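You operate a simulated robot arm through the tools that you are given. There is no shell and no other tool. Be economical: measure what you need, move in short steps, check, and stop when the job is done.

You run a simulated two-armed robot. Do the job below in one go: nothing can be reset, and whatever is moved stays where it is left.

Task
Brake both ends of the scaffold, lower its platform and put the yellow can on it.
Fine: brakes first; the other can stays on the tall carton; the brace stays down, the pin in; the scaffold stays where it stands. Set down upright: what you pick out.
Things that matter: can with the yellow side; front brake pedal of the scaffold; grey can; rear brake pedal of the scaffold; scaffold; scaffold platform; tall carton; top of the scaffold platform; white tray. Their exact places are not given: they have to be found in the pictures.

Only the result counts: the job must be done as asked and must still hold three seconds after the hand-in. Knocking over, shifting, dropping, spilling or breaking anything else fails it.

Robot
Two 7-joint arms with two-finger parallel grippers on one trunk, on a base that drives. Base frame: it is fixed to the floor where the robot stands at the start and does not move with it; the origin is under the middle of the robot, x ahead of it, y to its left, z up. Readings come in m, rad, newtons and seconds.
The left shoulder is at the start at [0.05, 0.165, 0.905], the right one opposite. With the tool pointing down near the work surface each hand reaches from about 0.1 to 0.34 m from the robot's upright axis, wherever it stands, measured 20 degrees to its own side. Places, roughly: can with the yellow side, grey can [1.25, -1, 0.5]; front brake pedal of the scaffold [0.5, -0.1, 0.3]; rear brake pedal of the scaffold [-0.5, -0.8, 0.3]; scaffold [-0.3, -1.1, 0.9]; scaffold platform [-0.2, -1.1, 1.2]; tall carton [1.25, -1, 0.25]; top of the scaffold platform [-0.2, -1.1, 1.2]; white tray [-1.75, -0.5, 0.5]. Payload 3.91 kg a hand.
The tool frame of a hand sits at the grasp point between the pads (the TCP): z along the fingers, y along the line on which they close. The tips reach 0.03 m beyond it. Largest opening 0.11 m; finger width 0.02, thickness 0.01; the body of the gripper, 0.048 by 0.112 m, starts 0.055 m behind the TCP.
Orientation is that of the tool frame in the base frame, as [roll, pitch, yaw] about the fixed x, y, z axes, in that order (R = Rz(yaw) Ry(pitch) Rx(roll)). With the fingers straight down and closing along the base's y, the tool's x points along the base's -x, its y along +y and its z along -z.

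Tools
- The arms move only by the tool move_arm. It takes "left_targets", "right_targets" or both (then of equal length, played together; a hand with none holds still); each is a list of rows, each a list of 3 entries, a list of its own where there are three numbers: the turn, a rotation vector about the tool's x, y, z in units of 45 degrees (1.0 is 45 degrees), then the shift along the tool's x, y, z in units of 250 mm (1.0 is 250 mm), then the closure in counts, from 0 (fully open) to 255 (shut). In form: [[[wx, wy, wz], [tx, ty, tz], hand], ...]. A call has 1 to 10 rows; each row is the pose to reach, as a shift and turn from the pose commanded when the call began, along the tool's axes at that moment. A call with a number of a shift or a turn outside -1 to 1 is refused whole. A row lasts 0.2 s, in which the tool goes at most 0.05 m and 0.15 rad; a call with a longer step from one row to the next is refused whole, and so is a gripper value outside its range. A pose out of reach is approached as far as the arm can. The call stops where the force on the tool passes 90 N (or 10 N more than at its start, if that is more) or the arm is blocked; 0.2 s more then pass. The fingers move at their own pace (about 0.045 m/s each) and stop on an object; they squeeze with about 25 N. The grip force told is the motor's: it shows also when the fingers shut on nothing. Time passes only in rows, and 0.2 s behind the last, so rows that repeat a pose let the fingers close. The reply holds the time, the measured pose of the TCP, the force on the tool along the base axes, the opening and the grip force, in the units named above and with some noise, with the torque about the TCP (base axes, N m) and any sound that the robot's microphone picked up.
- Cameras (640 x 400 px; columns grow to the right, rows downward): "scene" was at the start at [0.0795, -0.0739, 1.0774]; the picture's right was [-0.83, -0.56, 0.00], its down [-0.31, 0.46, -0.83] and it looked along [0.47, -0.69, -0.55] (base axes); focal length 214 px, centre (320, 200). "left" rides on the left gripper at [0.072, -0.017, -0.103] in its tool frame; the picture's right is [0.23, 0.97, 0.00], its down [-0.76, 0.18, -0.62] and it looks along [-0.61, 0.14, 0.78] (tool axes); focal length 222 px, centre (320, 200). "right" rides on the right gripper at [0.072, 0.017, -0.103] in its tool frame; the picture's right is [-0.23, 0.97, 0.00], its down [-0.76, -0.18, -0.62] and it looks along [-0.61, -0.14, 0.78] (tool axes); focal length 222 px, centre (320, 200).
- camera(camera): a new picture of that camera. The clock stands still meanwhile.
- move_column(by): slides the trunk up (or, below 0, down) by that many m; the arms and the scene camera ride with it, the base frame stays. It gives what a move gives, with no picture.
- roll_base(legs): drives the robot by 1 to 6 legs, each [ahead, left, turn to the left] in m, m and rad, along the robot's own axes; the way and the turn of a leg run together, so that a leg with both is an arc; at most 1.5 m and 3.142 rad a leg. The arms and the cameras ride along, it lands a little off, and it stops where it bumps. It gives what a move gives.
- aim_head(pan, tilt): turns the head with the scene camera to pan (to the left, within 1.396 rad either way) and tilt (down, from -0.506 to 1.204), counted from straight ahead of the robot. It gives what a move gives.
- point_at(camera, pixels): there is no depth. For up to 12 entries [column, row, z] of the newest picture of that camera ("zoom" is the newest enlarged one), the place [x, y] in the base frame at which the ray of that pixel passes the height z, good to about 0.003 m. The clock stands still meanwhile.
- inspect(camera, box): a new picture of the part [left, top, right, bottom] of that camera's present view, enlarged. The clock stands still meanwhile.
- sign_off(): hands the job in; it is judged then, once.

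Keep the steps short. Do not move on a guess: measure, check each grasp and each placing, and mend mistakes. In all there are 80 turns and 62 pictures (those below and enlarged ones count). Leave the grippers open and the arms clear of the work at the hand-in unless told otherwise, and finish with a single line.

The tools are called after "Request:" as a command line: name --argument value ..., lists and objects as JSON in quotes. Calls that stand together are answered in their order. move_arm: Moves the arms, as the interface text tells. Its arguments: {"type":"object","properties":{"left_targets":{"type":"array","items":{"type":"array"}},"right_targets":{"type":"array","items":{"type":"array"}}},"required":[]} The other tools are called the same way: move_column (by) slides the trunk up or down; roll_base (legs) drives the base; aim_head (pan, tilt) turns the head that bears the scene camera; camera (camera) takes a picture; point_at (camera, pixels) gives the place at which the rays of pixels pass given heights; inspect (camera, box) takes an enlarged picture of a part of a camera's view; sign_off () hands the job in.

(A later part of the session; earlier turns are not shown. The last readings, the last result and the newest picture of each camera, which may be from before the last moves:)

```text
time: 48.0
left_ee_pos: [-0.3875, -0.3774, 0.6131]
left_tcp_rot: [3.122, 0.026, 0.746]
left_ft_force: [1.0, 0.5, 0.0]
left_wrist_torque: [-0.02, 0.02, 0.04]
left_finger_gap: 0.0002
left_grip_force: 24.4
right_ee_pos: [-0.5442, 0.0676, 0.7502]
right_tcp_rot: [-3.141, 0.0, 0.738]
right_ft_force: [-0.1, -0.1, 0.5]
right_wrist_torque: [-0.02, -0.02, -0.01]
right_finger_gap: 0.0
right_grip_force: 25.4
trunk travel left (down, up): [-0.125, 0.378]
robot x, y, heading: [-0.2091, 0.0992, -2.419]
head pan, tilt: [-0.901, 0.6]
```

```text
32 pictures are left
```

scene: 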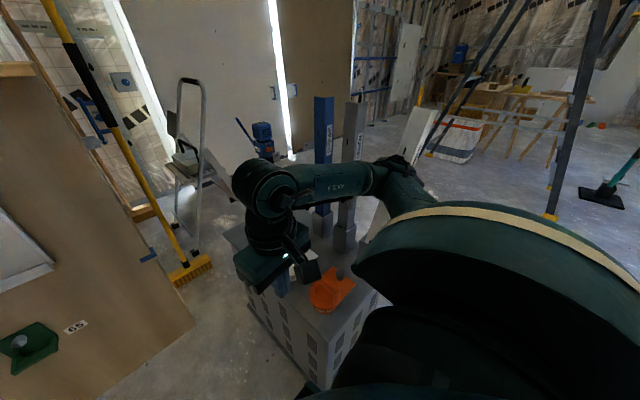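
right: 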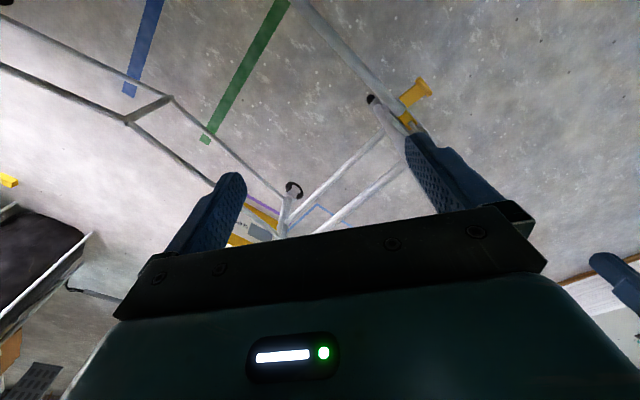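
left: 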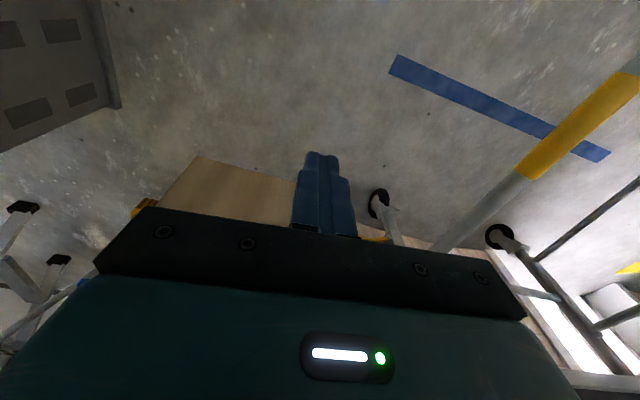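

The right elbow is against the upright posts behind the bench; they still stand. I'll turn back 0.1 rad, raise the trunk so the arm clears, then drive by sliding only, away from the posts.

Request:
roll_base --legs '[[0, 0, 0.12]]'

Request:
move_column --by 0.25

Request:
camera --camera "scene"

```text
time: 49.0
left_ee_pos: [-0.3298, -0.3945, 0.6121]
left_tcp_rot: [3.119, 0.025, 0.865]
left_ft_force: [0.0, 0.0, 0.6]
left_wrist_torque: [0.0, 0.0, 0.02]
left_finger_gap: 0.0001
left_grip_force: 25.5
right_ee_pos: [-0.5396, 0.0286, 0.7499]
right_tcp_rot: [3.139, 0.0, 0.858]
right_ft_force: [-0.4, 0.1, -0.5]
right_wrist_torque: [-0.01, -0.01, 0.02]
right_finger_gap: 0.0
right_grip_force: 25.3
trunk travel left (down, up): [-0.125, 0.378]
robot x, y, heading: [-0.2051, 0.1013, -2.298]
head pan, tilt: [-0.901, 0.6]
```

```text
time: 51.6
left_ee_pos: [-0.3302, -0.396, 0.8622]
left_tcp_rot: [3.12, 0.026, 0.865]
left_ft_force: [0.8, -0.4, 0.2]
left_wrist_torque: [-0.02, -0.01, 0.07]
left_finger_gap: 0.0
left_grip_force: 25.1
right_ee_pos: [-0.5385, 0.0289, 1.0009]
right_tcp_rot: [3.138, -0.001, 0.859]
right_ft_force: [0.5, -0.3, -0.2]
right_wrist_torque: [-0.01, 0.0, 0.01]
right_finger_gap: 0.0
right_grip_force: 24.8
trunk travel left (down, up): [-0.375, 0.128]
robot x, y, heading: [-0.2048, 0.0988, -2.296]
head pan, tilt: [-0.901, 0.6]
```

```text
31 pictures are left
```

scene: 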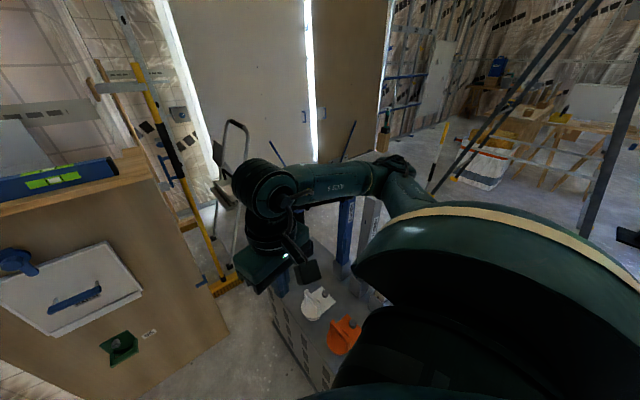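

Posts are now below the elbow and upright. Driving 0.35 ahead, 0.10 left.

Request:
roll_base --legs '[[0.35, 0.11, 0]]'

Request:
camera --camera "left"

```text
time: 53.9
left_ee_pos: [-0.4787, -0.7281, 0.8634]
left_tcp_rot: [3.12, 0.028, 0.862]
left_ft_force: [-0.4, -0.4, -0.5]
left_wrist_torque: [0.03, 0.02, 0.0]
left_finger_gap: 0.0
left_grip_force: 25.2
right_ee_pos: [-0.6886, -0.3044, 0.9998]
right_tcp_rot: [3.139, 0.0, 0.857]
right_ft_force: [0.7, 0.1, 0.1]
right_wrist_torque: [0.06, -0.06, 0.01]
right_finger_gap: 0.0
right_grip_force: 25.1
trunk travel left (down, up): [-0.375, 0.128]
robot x, y, heading: [-0.3563, -0.2331, -2.294]
head pan, tilt: [-0.901, 0.6]
```

```text
30 pictures are left
```

left: 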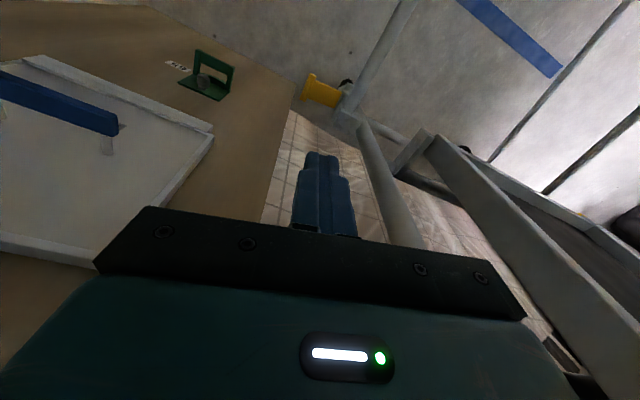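

Pedal seen at (322,92); measuring the bar and plate points.

Request:
point_at --camera "left" --pixels '[[306, 88, 0.31], [342, 97, 0.28], [325, 92, 0.31], [293, 110, 0.31]]'

Request:
move_column --by -0.25

Request:
camera --camera "left"

```text
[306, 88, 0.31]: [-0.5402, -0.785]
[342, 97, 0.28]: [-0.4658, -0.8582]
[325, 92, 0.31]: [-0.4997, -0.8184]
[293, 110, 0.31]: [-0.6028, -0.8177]
```

```text
time: 56.5
left_ee_pos: [-0.4793, -0.727, 0.6133]
left_tcp_rot: [3.119, 0.026, 0.863]
left_ft_force: [-0.9, -0.1, 0.2]
left_wrist_torque: [-0.02, -0.01, 0.01]
left_finger_gap: 0.0
left_grip_force: 25.0
right_ee_pos: [-0.6879, -0.3037, 0.7494]
right_tcp_rot: [3.138, 0.0, 0.857]
right_ft_force: [-0.1, -0.5, -1.2]
right_wrist_torque: [-0.01, -0.01, -0.03]
right_finger_gap: 0.0
right_grip_force: 24.4
trunk travel left (down, up): [-0.125, 0.378]
robot x, y, heading: [-0.3521, -0.2328, -2.297]
head pan, tilt: [-0.901, 0.6]
```

```text
29 pictures are left
```

left: 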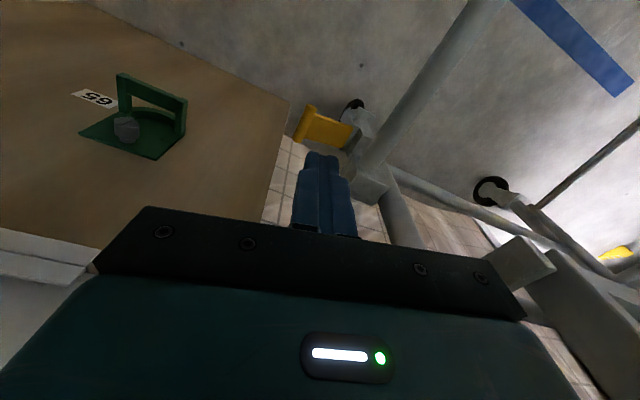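

Request:
point_at --camera "left" --pixels '[[312, 108, 0.31], [297, 138, 0.31], [304, 123, 0.31], [348, 130, 0.27], [290, 100, 0.3]]'

```text
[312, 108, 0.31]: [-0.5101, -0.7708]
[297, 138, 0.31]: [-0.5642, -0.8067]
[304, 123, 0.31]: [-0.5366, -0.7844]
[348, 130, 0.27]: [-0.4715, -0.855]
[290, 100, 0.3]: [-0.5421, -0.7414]
```

Pedal bar centre ≈(-0.538,-0.79,0.31). Moving the left hand over it and down to 0.38.

Request:
move_arm --left_targets '[[[0, 0, 0], [-0.16, 0.014, 0.05], 255], [[0, 0, 0], [-0.324, 0.028, 0.12], 255], [[0, 0, 0], [-0.324, 0.028, 0.28], 255], [[0, 0, 0], [-0.324, 0.028, 0.45], 255], [[0, 0, 0], [-0.324, 0.028, 0.62], 255], [[0, 0, 0], [-0.324, 0.028, 0.78], 255], [[0, 0, 0], [-0.324, 0.028, 0.92], 255]]'

Request:
camera --camera "left"

```text
time: 58.1
left_ee_pos: [-0.5255, -0.8005, 0.3837]
left_tcp_rot: [3.12, 0.024, 0.862]
left_ft_force: [-2.8, 2.5, -2.4]
left_wrist_torque: [-0.04, -0.05, -0.04]
left_finger_gap: 0.0
left_grip_force: 25.3
right_ee_pos: [-0.6886, -0.3027, 0.7494]
right_tcp_rot: [3.138, -0.001, 0.857]
right_ft_force: [-0.7, 0.3, -0.7]
right_wrist_torque: [0.02, -0.05, 0.01]
right_finger_gap: 0.0
right_grip_force: 24.6
trunk travel left (down, up): [-0.125, 0.378]
robot x, y, heading: [-0.3564, -0.2332, -2.3]
head pan, tilt: [-0.901, 0.6]
```

```text
28 pictures are left
```

left: 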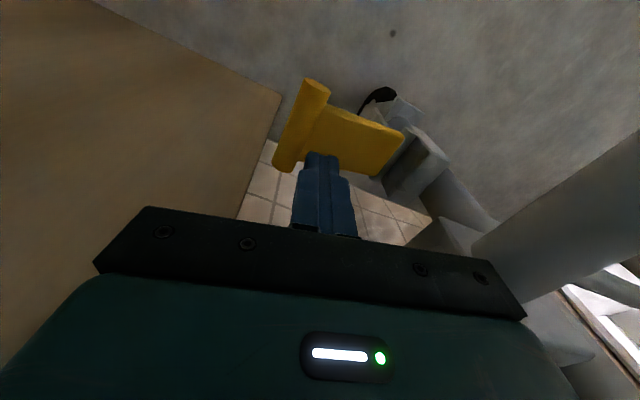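

The tips are over the plate's right edge; I'll shift 0.013 m to the left-hand side (tool +x) and press down.

Request:
move_arm --left_targets '[[[0, 0, 0], [0.05, 0, 0.02], 255], [[0, 0, 0], [0.05, 0, 0.08], 255], [[0, 0, 0], [0.05, 0, 0.14], 255], [[0, 0, 0], [0.05, 0, 0.2], 255], [[0, 0, 0], [0.05, 0, 0.26], 255], [[0, 0, 0], [0.05, 0, 0.31], 255], [[0, 0, 0], [0.05, 0, 0.36], 255], [[0, 0, 0], [0.05, 0, 0.4], 255]]'

Request:
camera --camera "left"

```text
time: 59.9
left_ee_pos: [-0.5007, -0.7749, 0.3002]
left_tcp_rot: [3.119, 0.025, 0.863]
left_ft_force: [-0.5, -0.6, 0.4]
left_wrist_torque: [0.03, -0.03, -0.02]
left_finger_gap: 0.0
left_grip_force: 25.0
left hand out of reach, approached as far as the arm can: row 5, 6, 7, 8
right_ee_pos: [-0.6891, -0.303, 0.7498]
right_tcp_rot: [3.138, -0.001, 0.856]
right_ft_force: [-1.1, 0.0, -0.4]
right_wrist_torque: [0.01, -0.03, -0.01]
right_finger_gap: 0.0
right_grip_force: 25.0
trunk travel left (down, up): [-0.125, 0.378]
robot x, y, heading: [-0.3531, -0.2336, -2.298]
head pan, tilt: [-0.901, 0.6]
```

```text
27 pictures are left
```

left: 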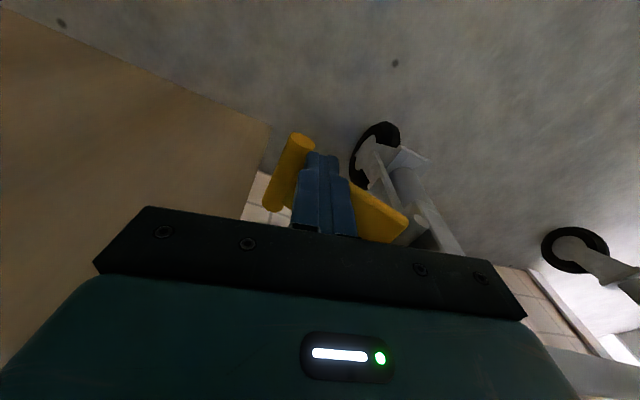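

The arm ran out of reach and slid beside the pedal. I'll lift, pull back 0.07 m, drive 0.07 m closer and lower the trunk 0.1 m.

Request:
move_arm --left_targets '[[[0, 0, 0], [0.05, 0, -0.15], 255], [[0, 0, 0], [0.1, 0, -0.3], 255], [[0, 0, 0], [0.15, 0, -0.45], 255], [[0, 0, 0], [0.25, 0, -0.6], 255], [[0, 0, 0], [0.3, 0, -0.78], 255]]'

Request:
roll_base --legs '[[0.07, 0, 0]]'

Request:
move_column --by -0.1

Request:
camera --camera "left"

```text
time: 61.1
left_ee_pos: [-0.5538, -0.8293, 0.4001]
left_tcp_rot: [3.12, 0.034, 0.861]
left_ft_force: [-10.5, 4.2, 2.4]
left_wrist_torque: [-0.34, -0.68, -0.09]
left_finger_gap: 0.0
left_grip_force: 25.1
left hand out of reach, approached as far as the arm can: row 1, 2, 3, 4, 5
right_ee_pos: [-0.6887, -0.3035, 0.7506]
right_tcp_rot: [3.138, 0.001, 0.856]
right_ft_force: [-0.1, -0.6, -0.6]
right_wrist_torque: [0.01, -0.02, 0.01]
right_finger_gap: 0.0
right_grip_force: 24.5
trunk travel left (down, up): [-0.125, 0.378]
robot x, y, heading: [-0.3568, -0.2323, -2.307]
head pan, tilt: [-0.901, 0.6]
```

```text
time: 61.9
left_ee_pos: [-0.5556, -0.8304, 0.3925]
left_tcp_rot: [3.124, -0.013, 0.853]
left_ft_force: [4.9, 6.0, 6.6]
left_wrist_torque: [-0.53, 0.85, -0.42]
left_finger_gap: 0.0001
left_grip_force: 25.1
right_ee_pos: [-0.6971, -0.3139, 0.75]
right_tcp_rot: [3.137, -0.002, 0.858]
right_ft_force: [0.7, 0.5, 0.0]
right_wrist_torque: [0.02, -0.01, -0.01]
right_finger_gap: 0.0
right_grip_force: 24.8
trunk travel left (down, up): [-0.125, 0.378]
robot x, y, heading: [-0.3654, -0.2436, -2.299]
head pan, tilt: [-0.901, 0.6]
stopped in leg 1: the force on the tool passed its limit (the readings are from after the stop); the commanded pose is now the measured one
```

```text
time: 63.2
left_ee_pos: [-0.5551, -0.83, 0.2912]
left_tcp_rot: [3.12, -0.012, 0.857]
left_ft_force: [7.8, 2.8, 0.0]
left_wrist_torque: [-0.27, 0.82, -0.29]
left_finger_gap: 0.0001
left_grip_force: 24.4
right_ee_pos: [-0.6973, -0.3146, 0.6507]
right_tcp_rot: [3.136, -0.001, 0.858]
right_ft_force: [0.5, 0.9, 0.2]
right_wrist_torque: [-0.02, 0.01, 0.02]
right_finger_gap: 0.0001
right_grip_force: 25.0
trunk travel left (down, up): [-0.025, 0.478]
robot x, y, heading: [-0.3601, -0.2415, -2.294]
head pan, tilt: [-0.901, 0.6]
```

```text
26 pictures are left
```

left: 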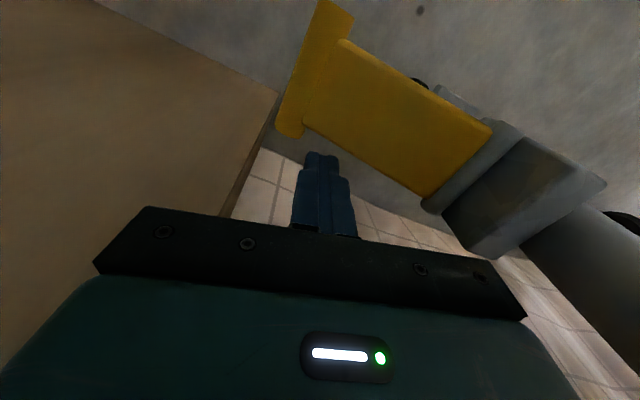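

The commanded pose had been out of reach, so the hand drifted to the cupboard side of the pedal (about 8 N of touch, nothing moved). I lift it straight up first.

Request:
move_arm --left_targets '[[[0, 0, 0], [0.02, 0, -0.12], 255], [[0, 0, 0], [0.02, 0, -0.28], 255], [[0, 0, 0], [0.02, 0, -0.44], 255], [[0, 0, 0], [0.02, 0, -0.6], 255]]'

```text
time: 63.8
left_ee_pos: [-0.551, -0.8254, 0.2957]
left_tcp_rot: [3.126, -0.065, 0.852]
left_ft_force: [-14.8, -20.5, -47.0]
left_wrist_torque: [0.84, 1.75, -0.52]
left_finger_gap: 0.0001
left_grip_force: 25.5
left hand out of reach, approached as far as the arm can: row 1, 2
right_ee_pos: [-0.697, -0.3175, 0.6486]
right_tcp_rot: [3.14, -0.007, 0.858]
right_ft_force: [0.1, -0.2, 0.2]
right_wrist_torque: [-0.01, -0.01, -0.01]
right_finger_gap: 0.0
right_grip_force: 25.0
trunk travel left (down, up): [-0.025, 0.478]
robot x, y, heading: [-0.3645, -0.2465, -2.301]
head pan, tilt: [-0.901, 0.6]
stopped in row 2 (left hand): the force on the tool passed its limit (the readings are from after the stop); the commanded pose is now the measured one
```

Something resists upward. I'll look with the head before moving on.

Request:
aim_head --pan 0.45 --tilt 0.8

Request:
camera --camera "scene"

```text
time: 65.3
left_ee_pos: [-0.5516, -0.8271, 0.3026]
left_tcp_rot: [3.123, -0.061, 0.854]
left_ft_force: [-1.0, 11.8, 4.9]
left_wrist_torque: [-1.25, -0.26, -0.49]
left_finger_gap: 0.0
left_grip_force: 25.0
right_ee_pos: [-0.6974, -0.3151, 0.6503]
right_tcp_rot: [3.137, -0.001, 0.86]
right_ft_force: [1.1, -0.4, 0.5]
right_wrist_torque: [0.01, 0.0, -0.01]
right_finger_gap: 0.0
right_grip_force: 24.7
trunk travel left (down, up): [-0.025, 0.478]
robot x, y, heading: [-0.3623, -0.2419, -2.294]
head pan, tilt: [0.45, 0.799]
```

```text
25 pictures are left
```

scene: 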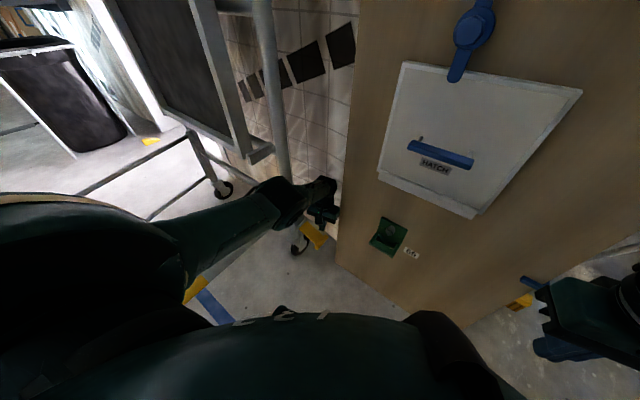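

The arm is stretched, the fingers stand in the gap right of the pedal. I'll lift with the trunk, which goes straight up.

Request:
move_column --by 0.1

Request:
camera --camera "left"

```text
time: 66.6
left_ee_pos: [-0.552, -0.8249, 0.4025]
left_tcp_rot: [3.124, -0.064, 0.854]
left_ft_force: [-7.7, 14.4, -1.7]
left_wrist_torque: [-0.8, -0.23, 0.07]
left_finger_gap: 0.0
left_grip_force: 24.8
right_ee_pos: [-0.698, -0.3131, 0.7499]
right_tcp_rot: [3.139, 0.0, 0.86]
right_ft_force: [0.3, 0.3, 0.0]
right_wrist_torque: [0.0, 0.0, 0.02]
right_finger_gap: 0.0001
right_grip_force: 24.6
trunk travel left (down, up): [-0.125, 0.378]
robot x, y, heading: [-0.3601, -0.2435, -2.296]
head pan, tilt: [0.45, 0.799]
```

```text
24 pictures are left
```

left: 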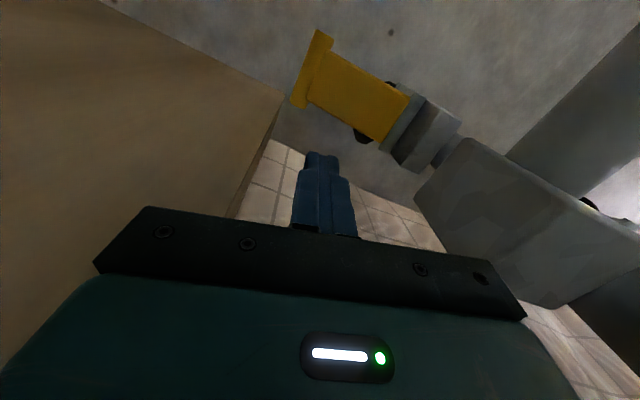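

Hand is up, free above the pedal height (tips at 0.37). Now back the base 0.08 m, then retract the arm.

Request:
roll_base --legs '[[-0.08, 0, 0]]'

Request:
move_arm --left_targets '[[[0, 0, 0], [0.06, 0, -0.04], 255], [[0, 0, 0], [0.14, 0, -0.08], 255], [[0, 0, 0], [0.24, 0, -0.12], 255], [[0, 0, 0], [0.36, 0, -0.16], 255], [[0, 0, 0], [0.48, 0, -0.2], 255], [[0, 0, 0], [0.6, 0, -0.2], 255]]'

```text
time: 67.7
left_ee_pos: [-0.497, -0.7673, 0.4022]
left_tcp_rot: [3.121, -0.066, 0.857]
left_ft_force: [-0.2, -0.8, 0.6]
left_wrist_torque: [-0.02, 0.01, -0.02]
left_finger_gap: 0.0
left_grip_force: 25.4
right_ee_pos: [-0.6436, -0.2539, 0.7495]
right_tcp_rot: [3.139, 0.001, 0.858]
right_ft_force: [-1.0, 0.0, -0.4]
right_wrist_torque: [-0.01, 0.0, 0.01]
right_finger_gap: 0.0
right_grip_force: 24.9
trunk travel left (down, up): [-0.125, 0.378]
robot x, y, heading: [-0.3107, -0.1808, -2.292]
head pan, tilt: [0.45, 0.799]
```

```text
time: 69.1
left_ee_pos: [-0.4875, -0.758, 0.38]
left_tcp_rot: [3.122, -0.067, 0.855]
left_ft_force: [-0.4, 0.4, 0.0]
left_wrist_torque: [-0.01, 0.0, 0.02]
left_finger_gap: 0.0002
left_grip_force: 24.8
left hand out of reach, approached as far as the arm can: row 1, 2, 3, 4, 5, 6
right_ee_pos: [-0.6453, -0.2552, 0.75]
right_tcp_rot: [3.138, 0.001, 0.859]
right_ft_force: [-0.2, -0.4, 0.6]
right_wrist_torque: [0.02, 0.0, -0.01]
right_finger_gap: 0.0
right_grip_force: 24.8
trunk travel left (down, up): [-0.125, 0.378]
robot x, y, heading: [-0.3092, -0.1841, -2.296]
head pan, tilt: [0.45, 0.799]
```

The arm is stuck in a stretched pose. I back off 0.2 m for room and try raising the hand.

Request:
roll_base --legs '[[-0.2, 0, 0]]'

Request:
move_arm --left_targets '[[[0, 0, 0], [0, 0, -0.15], 255], [[0, 0, 0], [0, 0, -0.3], 255], [[0, 0, 0], [0, 0, -0.45], 255], [[0, 0, 0], [0, 0, -0.6], 255], [[0, 0, 0], [0, 0, -0.75], 255], [[0, 0, 0], [0, 0, -0.9], 255]]'

Request:
camera --camera "scene"

```text
time: 70.7
left_ee_pos: [-0.3556, -0.6081, 0.3803]
left_tcp_rot: [3.124, -0.066, 0.858]
left_ft_force: [0.2, -0.6, -0.2]
left_wrist_torque: [-0.03, -0.01, -0.02]
left_finger_gap: 0.0
left_grip_force: 25.2
right_ee_pos: [-0.5119, -0.1061, 0.7512]
right_tcp_rot: [3.138, -0.001, 0.862]
right_ft_force: [0.5, -0.5, -0.1]
right_wrist_torque: [-0.01, -0.01, 0.03]
right_finger_gap: 0.0
right_grip_force: 24.7
trunk travel left (down, up): [-0.125, 0.378]
robot x, y, heading: [-0.1787, -0.0337, -2.294]
head pan, tilt: [0.45, 0.799]
```

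```text
time: 72.1
left_ee_pos: [-0.413, -0.6724, 0.5899]
left_tcp_rot: [3.122, -0.069, 0.858]
left_ft_force: [-1.1, 0.3, -0.1]
left_wrist_torque: [0.04, 0.04, -0.01]
left_finger_gap: 0.0001
left_grip_force: 25.2
left hand out of reach, approached as far as the arm can: row 1, 2, 3, 4, 5, 6
right_ee_pos: [-0.5119, -0.1054, 0.75]
right_tcp_rot: [3.139, -0.001, 0.861]
right_ft_force: [-0.7, -0.4, 0.1]
right_wrist_torque: [0.0, -0.03, -0.03]
right_finger_gap: 0.0
right_grip_force: 24.6
trunk travel left (down, up): [-0.125, 0.378]
robot x, y, heading: [-0.1739, -0.0308, -2.297]
head pan, tilt: [0.45, 0.799]
```

```text
23 pictures are left
```

scene: 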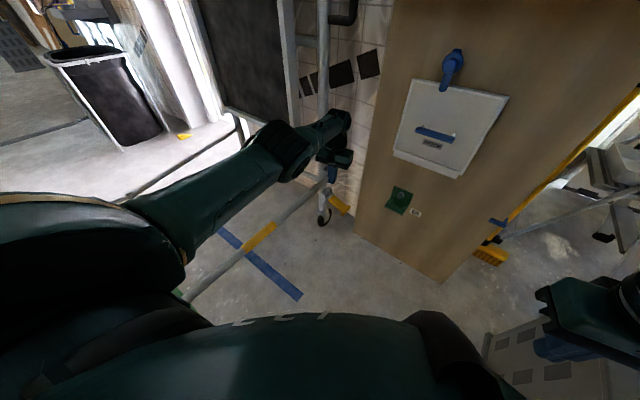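

The elbow is straight and stuck. I'll pull the target sideways (to the right) to make it bend.

Request:
move_arm --left_targets '[[[0, 0, 0], [0, -0.19, 0], 255], [[0, 0, 0], [0, -0.38, 0], 255], [[0, 0, 0], [0, -0.57, 0], 255], [[0, 0, 0], [0, -0.76, -0.05], 255], [[0, 0, 0], [0.0, -0.95, -0.1], 255], [[0, 0, 0], [0.1, -0.95, -0.2], 255], [[0, 0, 0], [0.25, -0.95, -0.3], 255], [[0, 0, 0], [0.4, -0.95, -0.4], 255]]'

```text
time: 73.9
left_ee_pos: [-0.5332, -0.445, 0.6897]
left_tcp_rot: [3.119, -0.065, 0.862]
left_ft_force: [-0.6, 0.8, 0.3]
left_wrist_torque: [-0.08, -0.02, -0.03]
left_finger_gap: 0.0
left_grip_force: 25.0
left hand out of reach, approached as far as the arm can: row 2, 3, 4, 5, 6
right_ee_pos: [-0.5109, -0.1068, 0.7494]
right_tcp_rot: [3.14, 0.001, 0.862]
right_ft_force: [0.0, 0.3, -0.6]
right_wrist_torque: [0.0, 0.01, 0.02]
right_finger_gap: 0.0
right_grip_force: 24.7
trunk travel left (down, up): [-0.125, 0.378]
robot x, y, heading: [-0.1773, -0.0353, -2.294]
head pan, tilt: [0.45, 0.799]
```

Rows 7–8 were reachable again; a couple of hold rows to see whether it follows.

Request:
move_arm --left_targets '[[[0, 0, 0], [0, 0, 0], 255], [[0, 0, 0], [0, 0, 0], 255], [[0, 0, 0], [0.1, 0, 0], 255], [[0, 0, 0], [0.1, 0, 0], 255]]'

Request:
camera --camera "scene"

```text
time: 74.9
left_ee_pos: [-0.5172, -0.4256, 0.6918]
left_tcp_rot: [3.123, -0.066, 0.858]
left_ft_force: [-0.2, 0.1, 0.4]
left_wrist_torque: [0.0, 0.02, 0.02]
left_finger_gap: 0.0
left_grip_force: 25.0
right_ee_pos: [-0.5122, -0.1074, 0.7503]
right_tcp_rot: [3.138, 0.001, 0.861]
right_ft_force: [0.0, 0.5, -0.8]
right_wrist_torque: [-0.01, -0.04, 0.03]
right_finger_gap: 0.0
right_grip_force: 25.0
trunk travel left (down, up): [-0.125, 0.378]
robot x, y, heading: [-0.1786, -0.033, -2.3]
head pan, tilt: [0.45, 0.799]
```

```text
22 pictures are left
```

scene: 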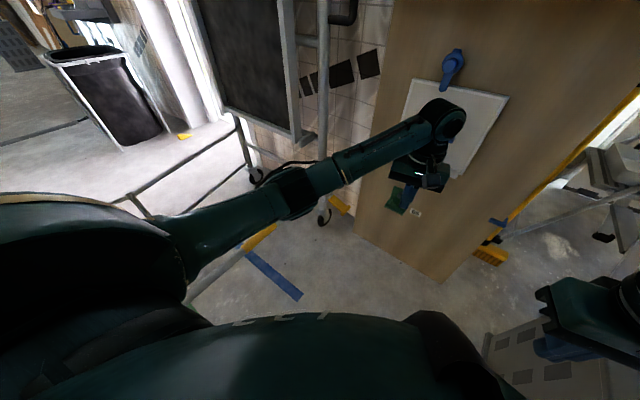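

The arm follows again. I'll bring the left hand to a compact pose (ahead 0.38, left 0.18, z 0.6), draw the right hand in a little more, then drive in.

Request:
move_arm --left_targets '[[[0, 0, 0], [0.08, 0.1, 0.04], 255], [[0, 0, 0], [0.16, 0.2, 0.09], 255], [[0, 0, 0], [0.24, 0.3, 0.14], 255], [[0, 0, 0], [0.32, 0.4, 0.19], 255], [[0, 0, 0], [0.4, 0.5, 0.24], 255], [[0, 0, 0], [0.48, 0.6, 0.3], 255], [[0, 0, 0], [0.55, 0.69, 0.36], 255], [[0, 0, 0], [0.55, 0.69, 0.36], 255]]' --right_targets '[[[0, 0, 0], [0.05, 0, 0], 255], [[0, 0, 0], [0.1, 0, 0], 255], [[0, 0, 0], [0.15, 0, 0], 255], [[0, 0, 0], [0.2, 0, 0], 255], [[0, 0, 0], [0.25, 0, 0], 255], [[0, 0, 0], [0.3, 0, 0], 255], [[0, 0, 0], [0.35, 0, 0], 255], [[0, 0, 0], [0.35, 0, 0], 255]]'

```text
time: 76.7
left_ee_pos: [-0.2912, -0.4324, 0.6155]
left_tcp_rot: [3.124, -0.065, 0.856]
left_ft_force: [0.5, 0.2, -0.7]
left_wrist_torque: [-0.01, -0.01, -0.01]
left_finger_gap: 0.0002
left_grip_force: 25.1
right_ee_pos: [-0.5001, -0.1076, 0.7617]
right_tcp_rot: [3.137, -0.002, 0.861]
right_ft_force: [0.4, 0.1, -0.3]
right_wrist_torque: [0.02, -0.02, 0.0]
right_finger_gap: 0.0
right_grip_force: 24.8
right hand out of reach, approached as far as the arm can: row 1, 2, 3, 4, 5, 6, 7, 8
trunk travel left (down, up): [-0.125, 0.378]
robot x, y, heading: [-0.1757, -0.0356, -2.296]
head pan, tilt: [0.45, 0.799]
```

Right arm can't fold further, so I keep 0.06 m more distance: drive ahead 0.365, left 0.065.

Request:
roll_base --legs '[[0.365, 0.065, 0]]'

Request:
camera --camera "left"

```text
time: 79.1
left_ee_pos: [-0.4885, -0.7505, 0.6155]
left_tcp_rot: [3.124, -0.064, 0.855]
left_ft_force: [-0.5, -0.3, -0.6]
left_wrist_torque: [0.0, 0.01, 0.04]
left_finger_gap: 0.0
left_grip_force: 24.9
right_ee_pos: [-0.6963, -0.4273, 0.7624]
right_tcp_rot: [3.137, -0.001, 0.861]
right_ft_force: [0.3, -0.5, 0.1]
right_wrist_torque: [-0.04, 0.0, 0.01]
right_finger_gap: 0.0003
right_grip_force: 25.1
trunk travel left (down, up): [-0.125, 0.378]
robot x, y, heading: [-0.3701, -0.353, -2.298]
head pan, tilt: [0.45, 0.799]
```

```text
21 pictures are left
```

left: 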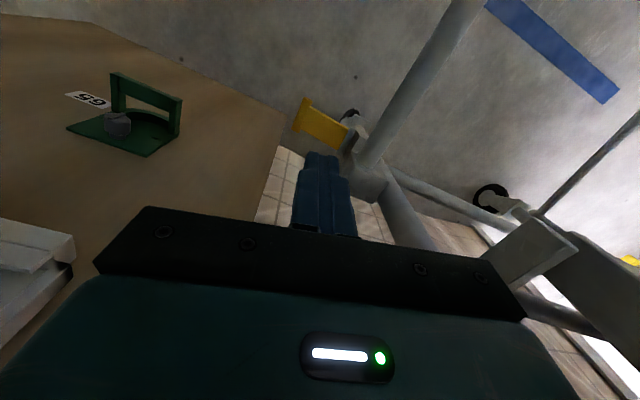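

Aligned. I'll straighten the small tilt, go over the pedal and down to about 0.375.

Request:
move_arm --left_targets '[[[0, -0.04, 0], [-0.1, 0, 0.05], 255], [[0, -0.083, 0], [-0.2, 0, 0.12], 255], [[0, -0.083, 0], [-0.26, 0, 0.26], 255], [[0, -0.083, 0], [-0.26, 0, 0.42], 255], [[0, -0.083, 0], [-0.26, 0, 0.58], 255], [[0, -0.083, 0], [-0.26, 0, 0.74], 255], [[0, -0.083, 0], [-0.26, 0, 0.87], 255], [[0, -0.083, 0], [-0.26, 0, 0.95], 255]]'

Request:
camera --camera "left"

```text
time: 80.9
left_ee_pos: [-0.5178, -0.79, 0.3739]
left_tcp_rot: [3.124, 0.0, 0.853]
left_ft_force: [0.4, -0.5, 0.8]
left_wrist_torque: [0.0, -0.04, 0.03]
left_finger_gap: 0.0
left_grip_force: 24.6
right_ee_pos: [-0.6969, -0.4269, 0.7621]
right_tcp_rot: [3.138, -0.001, 0.86]
right_ft_force: [-0.2, 0.2, -0.2]
right_wrist_torque: [-0.02, 0.0, -0.01]
right_finger_gap: 0.0
right_grip_force: 25.0
trunk travel left (down, up): [-0.125, 0.378]
robot x, y, heading: [-0.3751, -0.3551, -2.297]
head pan, tilt: [0.45, 0.799]
```

```text
20 pictures are left
```

left: 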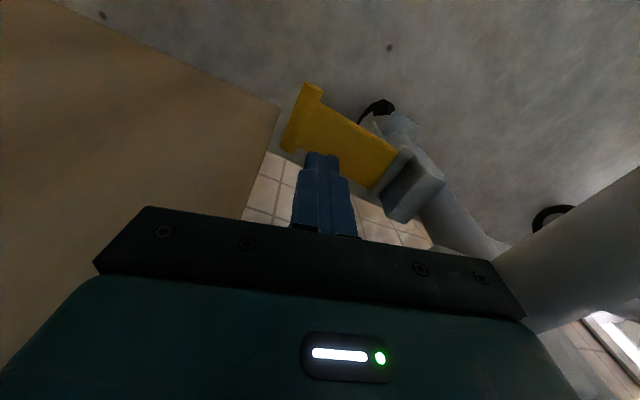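

Pedal seems lower than before. I measure its bar's ends at two heights.

Request:
point_at --camera "left" --pixels '[[314, 86, 0.31], [288, 148, 0.31], [314, 86, 0.27], [288, 148, 0.27], [314, 86, 0.25], [288, 148, 0.25], [345, 130, 0.27]]'

```text
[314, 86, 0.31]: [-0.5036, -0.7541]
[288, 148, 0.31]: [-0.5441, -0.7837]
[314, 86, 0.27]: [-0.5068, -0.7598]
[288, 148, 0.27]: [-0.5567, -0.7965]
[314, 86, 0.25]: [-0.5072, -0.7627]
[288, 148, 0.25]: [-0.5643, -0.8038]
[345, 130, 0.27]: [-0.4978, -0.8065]
```

The bar's length says z≈0.26, as the pressed front pedal: it was probably pushed down already. I confirm by pressing: a hard stop should come at TCP ≈0.297.

Request:
move_arm --left_targets '[[[0, 0, 0], [0, 0, 0.08], 255], [[0, 0, 0], [0, 0, 0.16], 255], [[0, 0, 0], [0, 0, 0.22], 255], [[0, 0, 0], [0, 0, 0.26], 255], [[0, 0, 0], [0, 0, 0.3], 255], [[0, 0, 0], [0, 0, 0.34], 255], [[0, 0, 0], [0, 0, 0.38], 255], [[0, 0, 0], [0, 0, 0.42], 255]]'

```text
time: 82.3
left_ee_pos: [-0.517, -0.7909, 0.2974]
left_tcp_rot: [3.121, -0.004, 0.858]
left_ft_force: [21.8, 20.2, 62.6]
left_wrist_torque: [-0.21, -0.71, 0.35]
left_finger_gap: 0.0002
left_grip_force: 25.4
right_ee_pos: [-0.6938, -0.4236, 0.7644]
right_tcp_rot: [3.138, 0.001, 0.865]
right_ft_force: [0.2, 0.2, -0.1]
right_wrist_torque: [-0.01, 0.0, 0.02]
right_finger_gap: 0.0
right_grip_force: 24.6
trunk travel left (down, up): [-0.125, 0.378]
robot x, y, heading: [-0.374, -0.3519, -2.294]
head pan, tilt: [0.45, 0.799]
stopped in row 7 (left hand): the force on the tool passed its limit (the readings are from after the stop); the commanded pose is now the measured one
```

Hard stop at exactly 0.297: both brakes are down. I raise the left hand, back off, turn towards the platform and look at its handles.

Request:
move_arm --left_targets '[[[0, 0, 0], [0.02, 0, -0.16], 255], [[0, 0, 0], [0.06, 0, -0.34], 255], [[0, 0, 0], [0.1, 0, -0.52], 255], [[0, 0, 0], [0.14, 0, -0.7], 255], [[0, 0, 0], [0.2, 0, -0.88], 255], [[0, 0, 0], [0.26, 0, -1.0], 0], [[0, 0, 0], [0.26, 0, -1.0], 0]]'

Request:
roll_base --legs '[[-0.4, 0, 0], [0, 0, 0.6]]'

Request:
aim_head --pan 0.0 --tilt 0.0

Request:
camera --camera "scene"

```text
time: 83.9
left_ee_pos: [-0.4793, -0.7409, 0.5432]
left_tcp_rot: [3.123, -0.007, 0.858]
left_ft_force: [0.2, 0.0, 0.3]
left_wrist_torque: [0.01, -0.03, 0.0]
left_finger_gap: 0.0505
left_grip_force: 0.1
right_ee_pos: [-0.6956, -0.4264, 0.7633]
right_tcp_rot: [3.139, -0.002, 0.861]
right_ft_force: [0.8, -0.3, 0.0]
right_wrist_torque: [0.02, 0.0, 0.02]
right_finger_gap: 0.0
right_grip_force: 24.6
trunk travel left (down, up): [-0.125, 0.378]
robot x, y, heading: [-0.3724, -0.3501, -2.292]
head pan, tilt: [0.45, 0.799]
```

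```text
time: 88.1
left_ee_pos: [0.0263, -0.4312, 0.5434]
left_tcp_rot: [3.123, -0.007, 1.457]
left_ft_force: [1.1, -0.1, -0.2]
left_wrist_torque: [0.0, -0.02, -0.03]
left_finger_gap: 0.1101
left_grip_force: 0.1
right_ee_pos: [-0.3284, -0.2935, 0.7607]
right_tcp_rot: [3.139, -0.002, 1.463]
right_ft_force: [-0.2, -0.5, 0.0]
right_wrist_torque: [-0.01, 0.01, -0.01]
right_finger_gap: 0.0001
right_grip_force: 24.8
trunk travel left (down, up): [-0.125, 0.378]
robot x, y, heading: [-0.1054, -0.05, -1.692]
head pan, tilt: [0.45, 0.799]
```

```text
time: 89.2
left_ee_pos: [0.0251, -0.4303, 0.5432]
left_tcp_rot: [3.123, -0.008, 1.457]
left_ft_force: [0.2, -1.1, 0.4]
left_wrist_torque: [-0.01, -0.04, -0.04]
left_finger_gap: 0.1102
left_grip_force: 0.0
right_ee_pos: [-0.3289, -0.2938, 0.7628]
right_tcp_rot: [3.137, -0.001, 1.463]
right_ft_force: [0.2, 0.6, 0.2]
right_wrist_torque: [-0.01, 0.0, 0.01]
right_finger_gap: 0.0
right_grip_force: 24.7
trunk travel left (down, up): [-0.125, 0.378]
robot x, y, heading: [-0.1067, -0.0503, -1.693]
head pan, tilt: [0.0, 0.0]
```

```text
19 pictures are left
```

scene: 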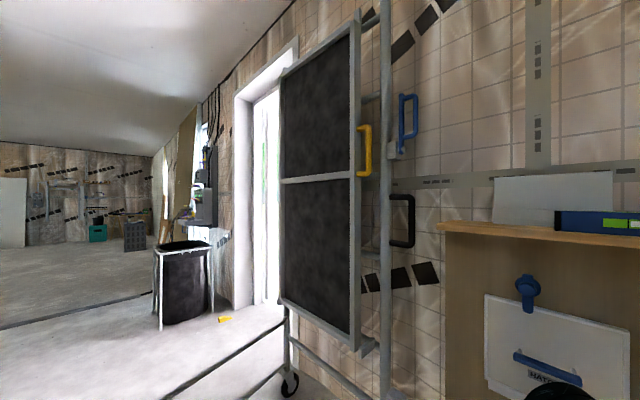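

The platform stands upright with a yellow D-handle on its near rail; blue and black handles are on the rear pole. Enlarging them and measuring from here.

Request:
inspect --camera "scene" --box '[336, 80, 432, 140]'

Request:
inspect --camera "scene" --box '[320, 80, 480, 180]'

```text
6.67 times, centred on (384, 110) of scene
```

zoom: 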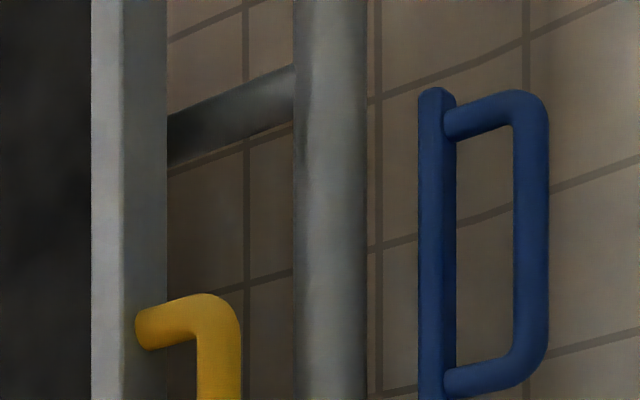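

```text
4.00 times, centred on (400, 130) of scene
```

zoom: 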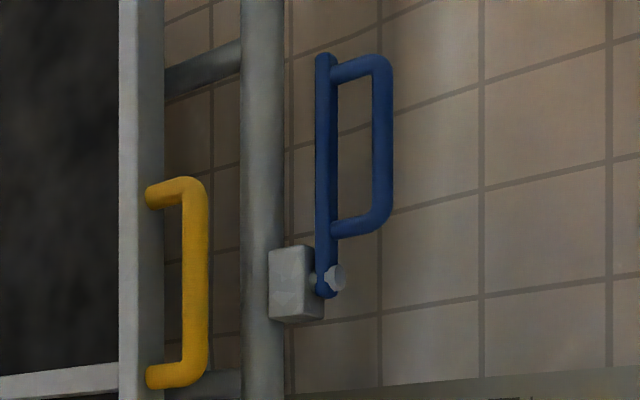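

Blue is a lever pivoting on a block at the rear pole (likely the latch); yellow is the D-handle on the platform rail. I measure rays to both from here, to cross with a second view.

Request:
point_at --camera "zoom" --pixels '[[195, 280, 1.25], [195, 280, 1.3], [195, 280, 1.35], [165, 195, 1.4], [175, 375, 1.2], [383, 140, 1.4], [383, 140, 1.5], [335, 278, 1.3], [262, 200, 1.4], [262, 200, 1.35]]'

Request:
roll_base --legs '[[-0.05, 0, 0.75]]'

Request:
aim_head --pan -0.6 --tilt -0.1

Request:
inspect --camera "scene" --box '[240, 60, 480, 210]'

```text
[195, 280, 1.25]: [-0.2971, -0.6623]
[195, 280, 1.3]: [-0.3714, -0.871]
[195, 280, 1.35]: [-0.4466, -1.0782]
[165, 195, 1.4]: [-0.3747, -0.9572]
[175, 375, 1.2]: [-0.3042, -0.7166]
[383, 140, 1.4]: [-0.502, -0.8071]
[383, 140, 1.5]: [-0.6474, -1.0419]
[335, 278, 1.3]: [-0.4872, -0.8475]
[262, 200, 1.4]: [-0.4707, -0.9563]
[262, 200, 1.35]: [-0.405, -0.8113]
```

```text
time: 91.6
left_ee_pos: [0.2381, -0.1904, 0.5427]
left_tcp_rot: [3.121, -0.006, 2.21]
left_ft_force: [0.2, 0.1, -1.2]
left_wrist_torque: [0.0, -0.01, 0.0]
left_finger_gap: 0.1099
left_grip_force: 0.1
right_ee_pos: [-0.1146, -0.3337, 0.7625]
right_tcp_rot: [3.141, -0.002, 2.215]
right_ft_force: [-0.1, 0.7, 0.5]
right_wrist_torque: [0.01, 0.0, -0.01]
right_finger_gap: 0.0
right_grip_force: 25.0
trunk travel left (down, up): [-0.125, 0.378]
robot x, y, heading: [-0.1176, -0.0033, -0.94]
head pan, tilt: [0.0, 0.0]
```

```text
time: 92.6
left_ee_pos: [0.2381, -0.1917, 0.5427]
left_tcp_rot: [3.122, -0.006, 2.21]
left_ft_force: [0.7, 0.3, -0.1]
left_wrist_torque: [0.02, -0.01, 0.02]
left_finger_gap: 0.1103
left_grip_force: 0.0
right_ee_pos: [-0.1139, -0.3338, 0.764]
right_tcp_rot: [3.138, -0.004, 2.215]
right_ft_force: [-0.2, -0.1, 0.4]
right_wrist_torque: [-0.02, -0.01, 0.02]
right_finger_gap: 0.0
right_grip_force: 25.3
trunk travel left (down, up): [-0.125, 0.378]
robot x, y, heading: [-0.1143, -0.0037, -0.939]
head pan, tilt: [-0.6, -0.099]
```

```text
2.67 times, centred on (360, 135) of scene
```

zoom: 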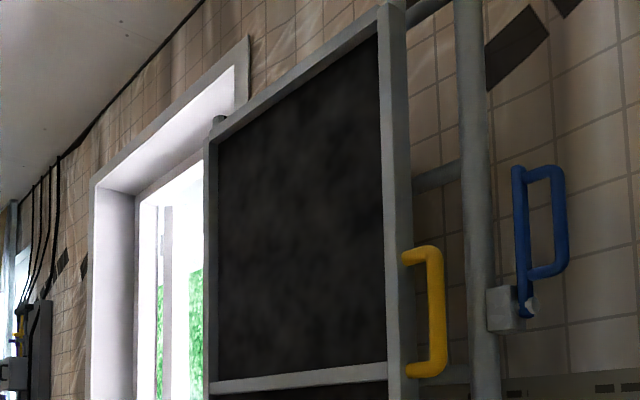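

Request:
point_at --camera "zoom" --pixels '[[437, 310, 1.25], [437, 310, 1.3], [437, 310, 1.35], [433, 250, 1.35], [435, 370, 1.2], [558, 220, 1.4], [558, 220, 1.5], [530, 307, 1.3], [530, 307, 1.35], [482, 250, 1.4], [520, 180, 1.45]]'

```text
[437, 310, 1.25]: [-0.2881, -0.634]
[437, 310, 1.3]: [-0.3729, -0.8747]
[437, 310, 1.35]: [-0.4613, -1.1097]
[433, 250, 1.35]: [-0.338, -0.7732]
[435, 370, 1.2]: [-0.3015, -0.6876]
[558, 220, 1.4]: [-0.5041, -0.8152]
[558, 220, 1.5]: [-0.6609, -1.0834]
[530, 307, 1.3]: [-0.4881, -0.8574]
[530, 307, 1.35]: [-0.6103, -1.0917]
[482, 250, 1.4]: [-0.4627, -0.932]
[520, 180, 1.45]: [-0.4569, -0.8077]
```

The two views are too alike. I raise the trunk 0.25 m for a real parallax and measure again.

Request:
move_column --by 0.25

Request:
inspect --camera "scene" --box '[300, 80, 460, 180]'

```text
time: 95.2
left_ee_pos: [0.2376, -0.1905, 0.7912]
left_tcp_rot: [3.123, -0.008, 2.211]
left_ft_force: [0.2, -1.3, -0.2]
left_wrist_torque: [-0.02, -0.03, 0.01]
left_finger_gap: 0.1102
left_grip_force: 0.0
right_ee_pos: [-0.1143, -0.3333, 1.0121]
right_tcp_rot: [3.14, -0.001, 2.216]
right_ft_force: [0.8, 0.2, -0.3]
right_wrist_torque: [0.02, 0.02, 0.01]
right_finger_gap: 0.0
right_grip_force: 25.1
trunk travel left (down, up): [-0.375, 0.128]
robot x, y, heading: [-0.1185, -0.0052, -0.943]
head pan, tilt: [-0.6, -0.099]
```

```text
4.00 times, centred on (380, 130) of scene
```

zoom: 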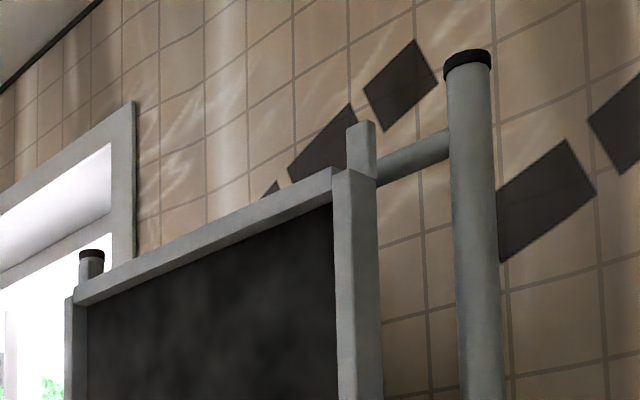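

Handles are now lower in the view; enlarging rows 160–260.

Request:
inspect --camera "scene" --box '[340, 140, 500, 240]'

```text
4.00 times, centred on (420, 190) of scene
```

zoom: 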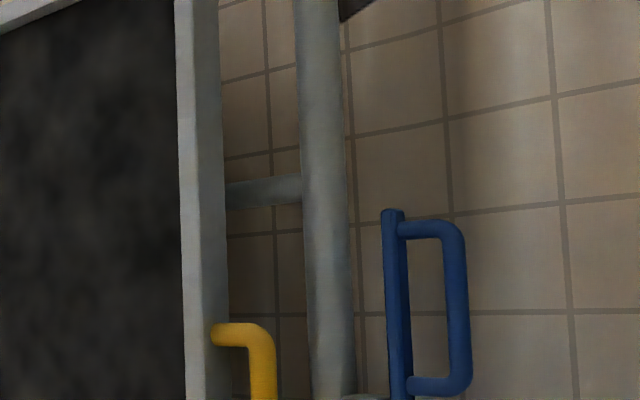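

Request:
point_at --camera "zoom" --pixels '[[258, 330, 1.3], [258, 330, 1.28], [258, 330, 1.25], [455, 232, 1.35], [455, 232, 1.4], [464, 385, 1.3], [464, 385, 1.25], [395, 395, 1.25]]'

```text
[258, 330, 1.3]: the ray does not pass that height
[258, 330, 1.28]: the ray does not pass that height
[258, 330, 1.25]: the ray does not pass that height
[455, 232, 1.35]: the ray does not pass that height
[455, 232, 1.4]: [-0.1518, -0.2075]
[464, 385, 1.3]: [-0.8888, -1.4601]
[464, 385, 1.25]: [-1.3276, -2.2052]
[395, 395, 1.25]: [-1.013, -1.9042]
```

Crossing the views (camera about 1.14 and 1.39 high): yellow bar at about (-0.375,-0.876), z 1.22–1.38; blue D at about (-0.515,-0.83,1.34+). I'll pitch the right hand to horizontal, opened, then slide to the working place.

Request:
move_arm --right_targets '[[[0, -0.16, 0], [-0.12, 0, -0.04], 0], [[0, -0.33, 0], [-0.25, 0, -0.08], 0], [[0, -0.5, 0], [-0.38, 0, -0.12], 0], [[0, -0.67, 0], [-0.5, 0, -0.16], 0], [[0, -0.83, 0], [-0.63, 0, -0.2], 0], [[0, -1.0, 0], [-0.76, 0, -0.24], 0]]'

Request:
move_arm --right_targets '[[[0, -0.16, 0], [-0.1, 0, -0.04], 0], [[0, -0.33, 0], [-0.19, 0, -0.08], 0], [[0, -0.5, 0], [-0.28, 0, -0.11], 0], [[0, -0.67, 0], [-0.38, 0, -0.15], 0], [[0, -0.83, 0], [-0.47, 0, -0.19], 0], [[0, -1.0, 0], [-0.566, 0, -0.226], 0]]'

Request:
roll_base --legs '[[0.0, -0.225, 0]]'

Request:
camera --camera "right"

```text
time: 96.6
left_ee_pos: [0.2381, -0.1907, 0.7923]
left_tcp_rot: [3.124, -0.007, 2.21]
left_ft_force: [-0.1, 0.2, 0.1]
left_wrist_torque: [0.03, 0.01, 0.04]
left_finger_gap: 0.1098
left_grip_force: 0.0
right_ee_pos: [-0.0008, -0.487, 1.0733]
right_tcp_rot: [3.137, 0.787, 2.211]
right_ft_force: [-0.3, 0.1, -0.2]
right_wrist_torque: [-0.02, -0.01, 0.02]
right_finger_gap: 0.1101
right_grip_force: 0.1
trunk travel left (down, up): [-0.375, 0.128]
robot x, y, heading: [-0.1148, -0.0038, -0.941]
head pan, tilt: [-0.6, -0.099]
```

```text
time: 98.0
left_ee_pos: [0.2378, -0.1917, 0.7927]
left_tcp_rot: [3.122, -0.007, 2.209]
left_ft_force: [0.5, 0.1, -0.2]
left_wrist_torque: [-0.02, -0.01, -0.03]
left_finger_gap: 0.1099
left_grip_force: 0.1
right_ee_pos: [0.0395, -0.5226, 1.1999]
right_tcp_rot: [-3.125, 1.505, 2.25]
right_ft_force: [0.2, -0.3, -0.2]
right_wrist_torque: [-0.01, -0.02, 0.01]
right_finger_gap: 0.11
right_grip_force: 0.1
right hand out of reach, approached as far as the arm can: row 6
trunk travel left (down, up): [-0.375, 0.128]
robot x, y, heading: [-0.1179, 0.0001, -0.942]
head pan, tilt: [-0.6, -0.099]
```

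```text
time: 99.7
left_ee_pos: [0.0574, -0.3224, 0.7918]
left_tcp_rot: [3.122, -0.009, 2.209]
left_ft_force: [1.1, 0.1, -0.1]
left_wrist_torque: [0.01, 0.02, 0.0]
left_finger_gap: 0.11
left_grip_force: 0.1
right_ee_pos: [-0.1428, -0.6553, 1.2019]
right_tcp_rot: [-3.122, 1.503, 2.251]
right_ft_force: [0.1, 0.5, -0.5]
right_wrist_torque: [0.0, 0.01, 0.03]
right_finger_gap: 0.1099
right_grip_force: 0.2
trunk travel left (down, up): [-0.375, 0.128]
robot x, y, heading: [-0.2977, -0.1315, -0.943]
head pan, tilt: [-0.6, -0.099]
```

```text
13 pictures are left
```

right: 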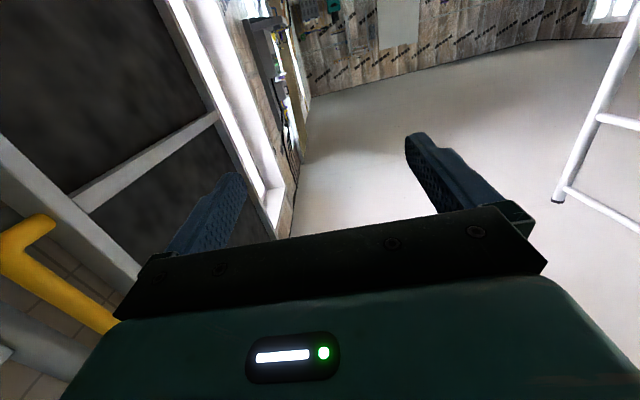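

The right camera sees the yellow handle at left, its lower corner near (15,252). I check its place with the bottom height 1.22 and bar points higher up.

Request:
point_at --camera "right" --pixels '[[15, 255, 1.2], [15, 255, 1.22], [15, 255, 1.24], [60, 292, 1.25], [60, 292, 1.3], [105, 325, 1.3], [105, 325, 1.35], [45, 225, 1.22]]'

```text
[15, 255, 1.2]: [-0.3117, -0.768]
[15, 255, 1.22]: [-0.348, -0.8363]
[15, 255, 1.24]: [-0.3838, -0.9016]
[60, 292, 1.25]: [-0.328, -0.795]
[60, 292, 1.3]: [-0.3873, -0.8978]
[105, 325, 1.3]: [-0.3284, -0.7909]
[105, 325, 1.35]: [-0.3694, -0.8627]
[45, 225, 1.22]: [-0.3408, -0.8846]
```

Yellow bar ≈(-0.378,-0.885), mid height 1.30. I move the right hand sideways, kept 0.05 m back, in free space in front of the handle.

Request:
move_arm --right_targets '[[[0, 0, 0], [-0.05, -0.06, -0.16], 0], [[0, 0, 0], [-0.1, -0.22, -0.24], 0], [[0, 0, 0], [-0.16, -0.38, -0.24], 0], [[0, 0, 0], [-0.22, -0.54, -0.24], 0], [[0, 0, 0], [-0.28, -0.7, -0.24], 0], [[0, 0, 0], [-0.34, -0.86, -0.24], 0], [[0, 0, 0], [-0.36, -1.0, -0.24], 0], [[0, 0, 0], [-0.36, -1.0, -0.24], 0]]'

Request:
camera --camera "right"

```text
time: 101.5
left_ee_pos: [0.0577, -0.3231, 0.7916]
left_tcp_rot: [3.123, -0.006, 2.21]
left_ft_force: [0.5, 0.3, -0.7]
left_wrist_torque: [-0.03, 0.0, 0.0]
left_finger_gap: 0.11
left_grip_force: 0.0
right_ee_pos: [-0.3746, -0.7667, 1.2963]
right_tcp_rot: [-3.11, 1.503, 2.267]
right_ft_force: [-1.0, 0.2, 0.8]
right_wrist_torque: [0.03, -0.05, -0.03]
right_finger_gap: 0.1099
right_grip_force: 0.1
trunk travel left (down, up): [-0.375, 0.128]
robot x, y, heading: [-0.2967, -0.1315, -0.941]
head pan, tilt: [-0.6, -0.099]
```

```text
12 pictures are left
```

right: 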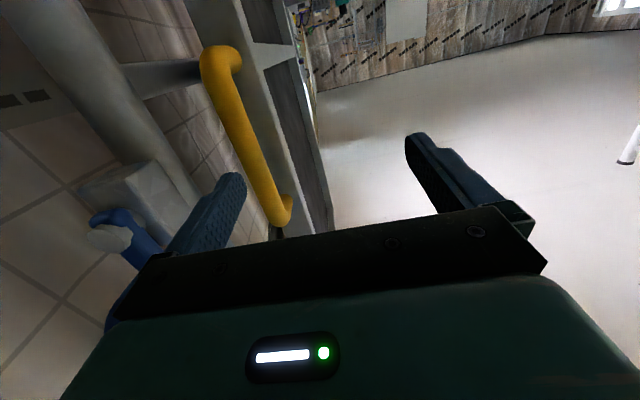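

The yellow bar lies between the fingers in the picture, nearer the left one. Measuring its points.

Request:
point_at --camera "right" --pixels '[[208, 65, 1.22], [208, 65, 1.24], [245, 130, 1.28], [245, 130, 1.3], [245, 130, 1.32], [283, 210, 1.38], [283, 210, 1.36], [240, 55, 1.24]]'

```text
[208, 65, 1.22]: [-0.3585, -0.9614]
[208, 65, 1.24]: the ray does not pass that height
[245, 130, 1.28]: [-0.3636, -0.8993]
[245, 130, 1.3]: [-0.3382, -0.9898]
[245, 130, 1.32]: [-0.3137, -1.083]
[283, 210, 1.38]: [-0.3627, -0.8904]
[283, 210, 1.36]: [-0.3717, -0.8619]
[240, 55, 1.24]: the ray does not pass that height
```

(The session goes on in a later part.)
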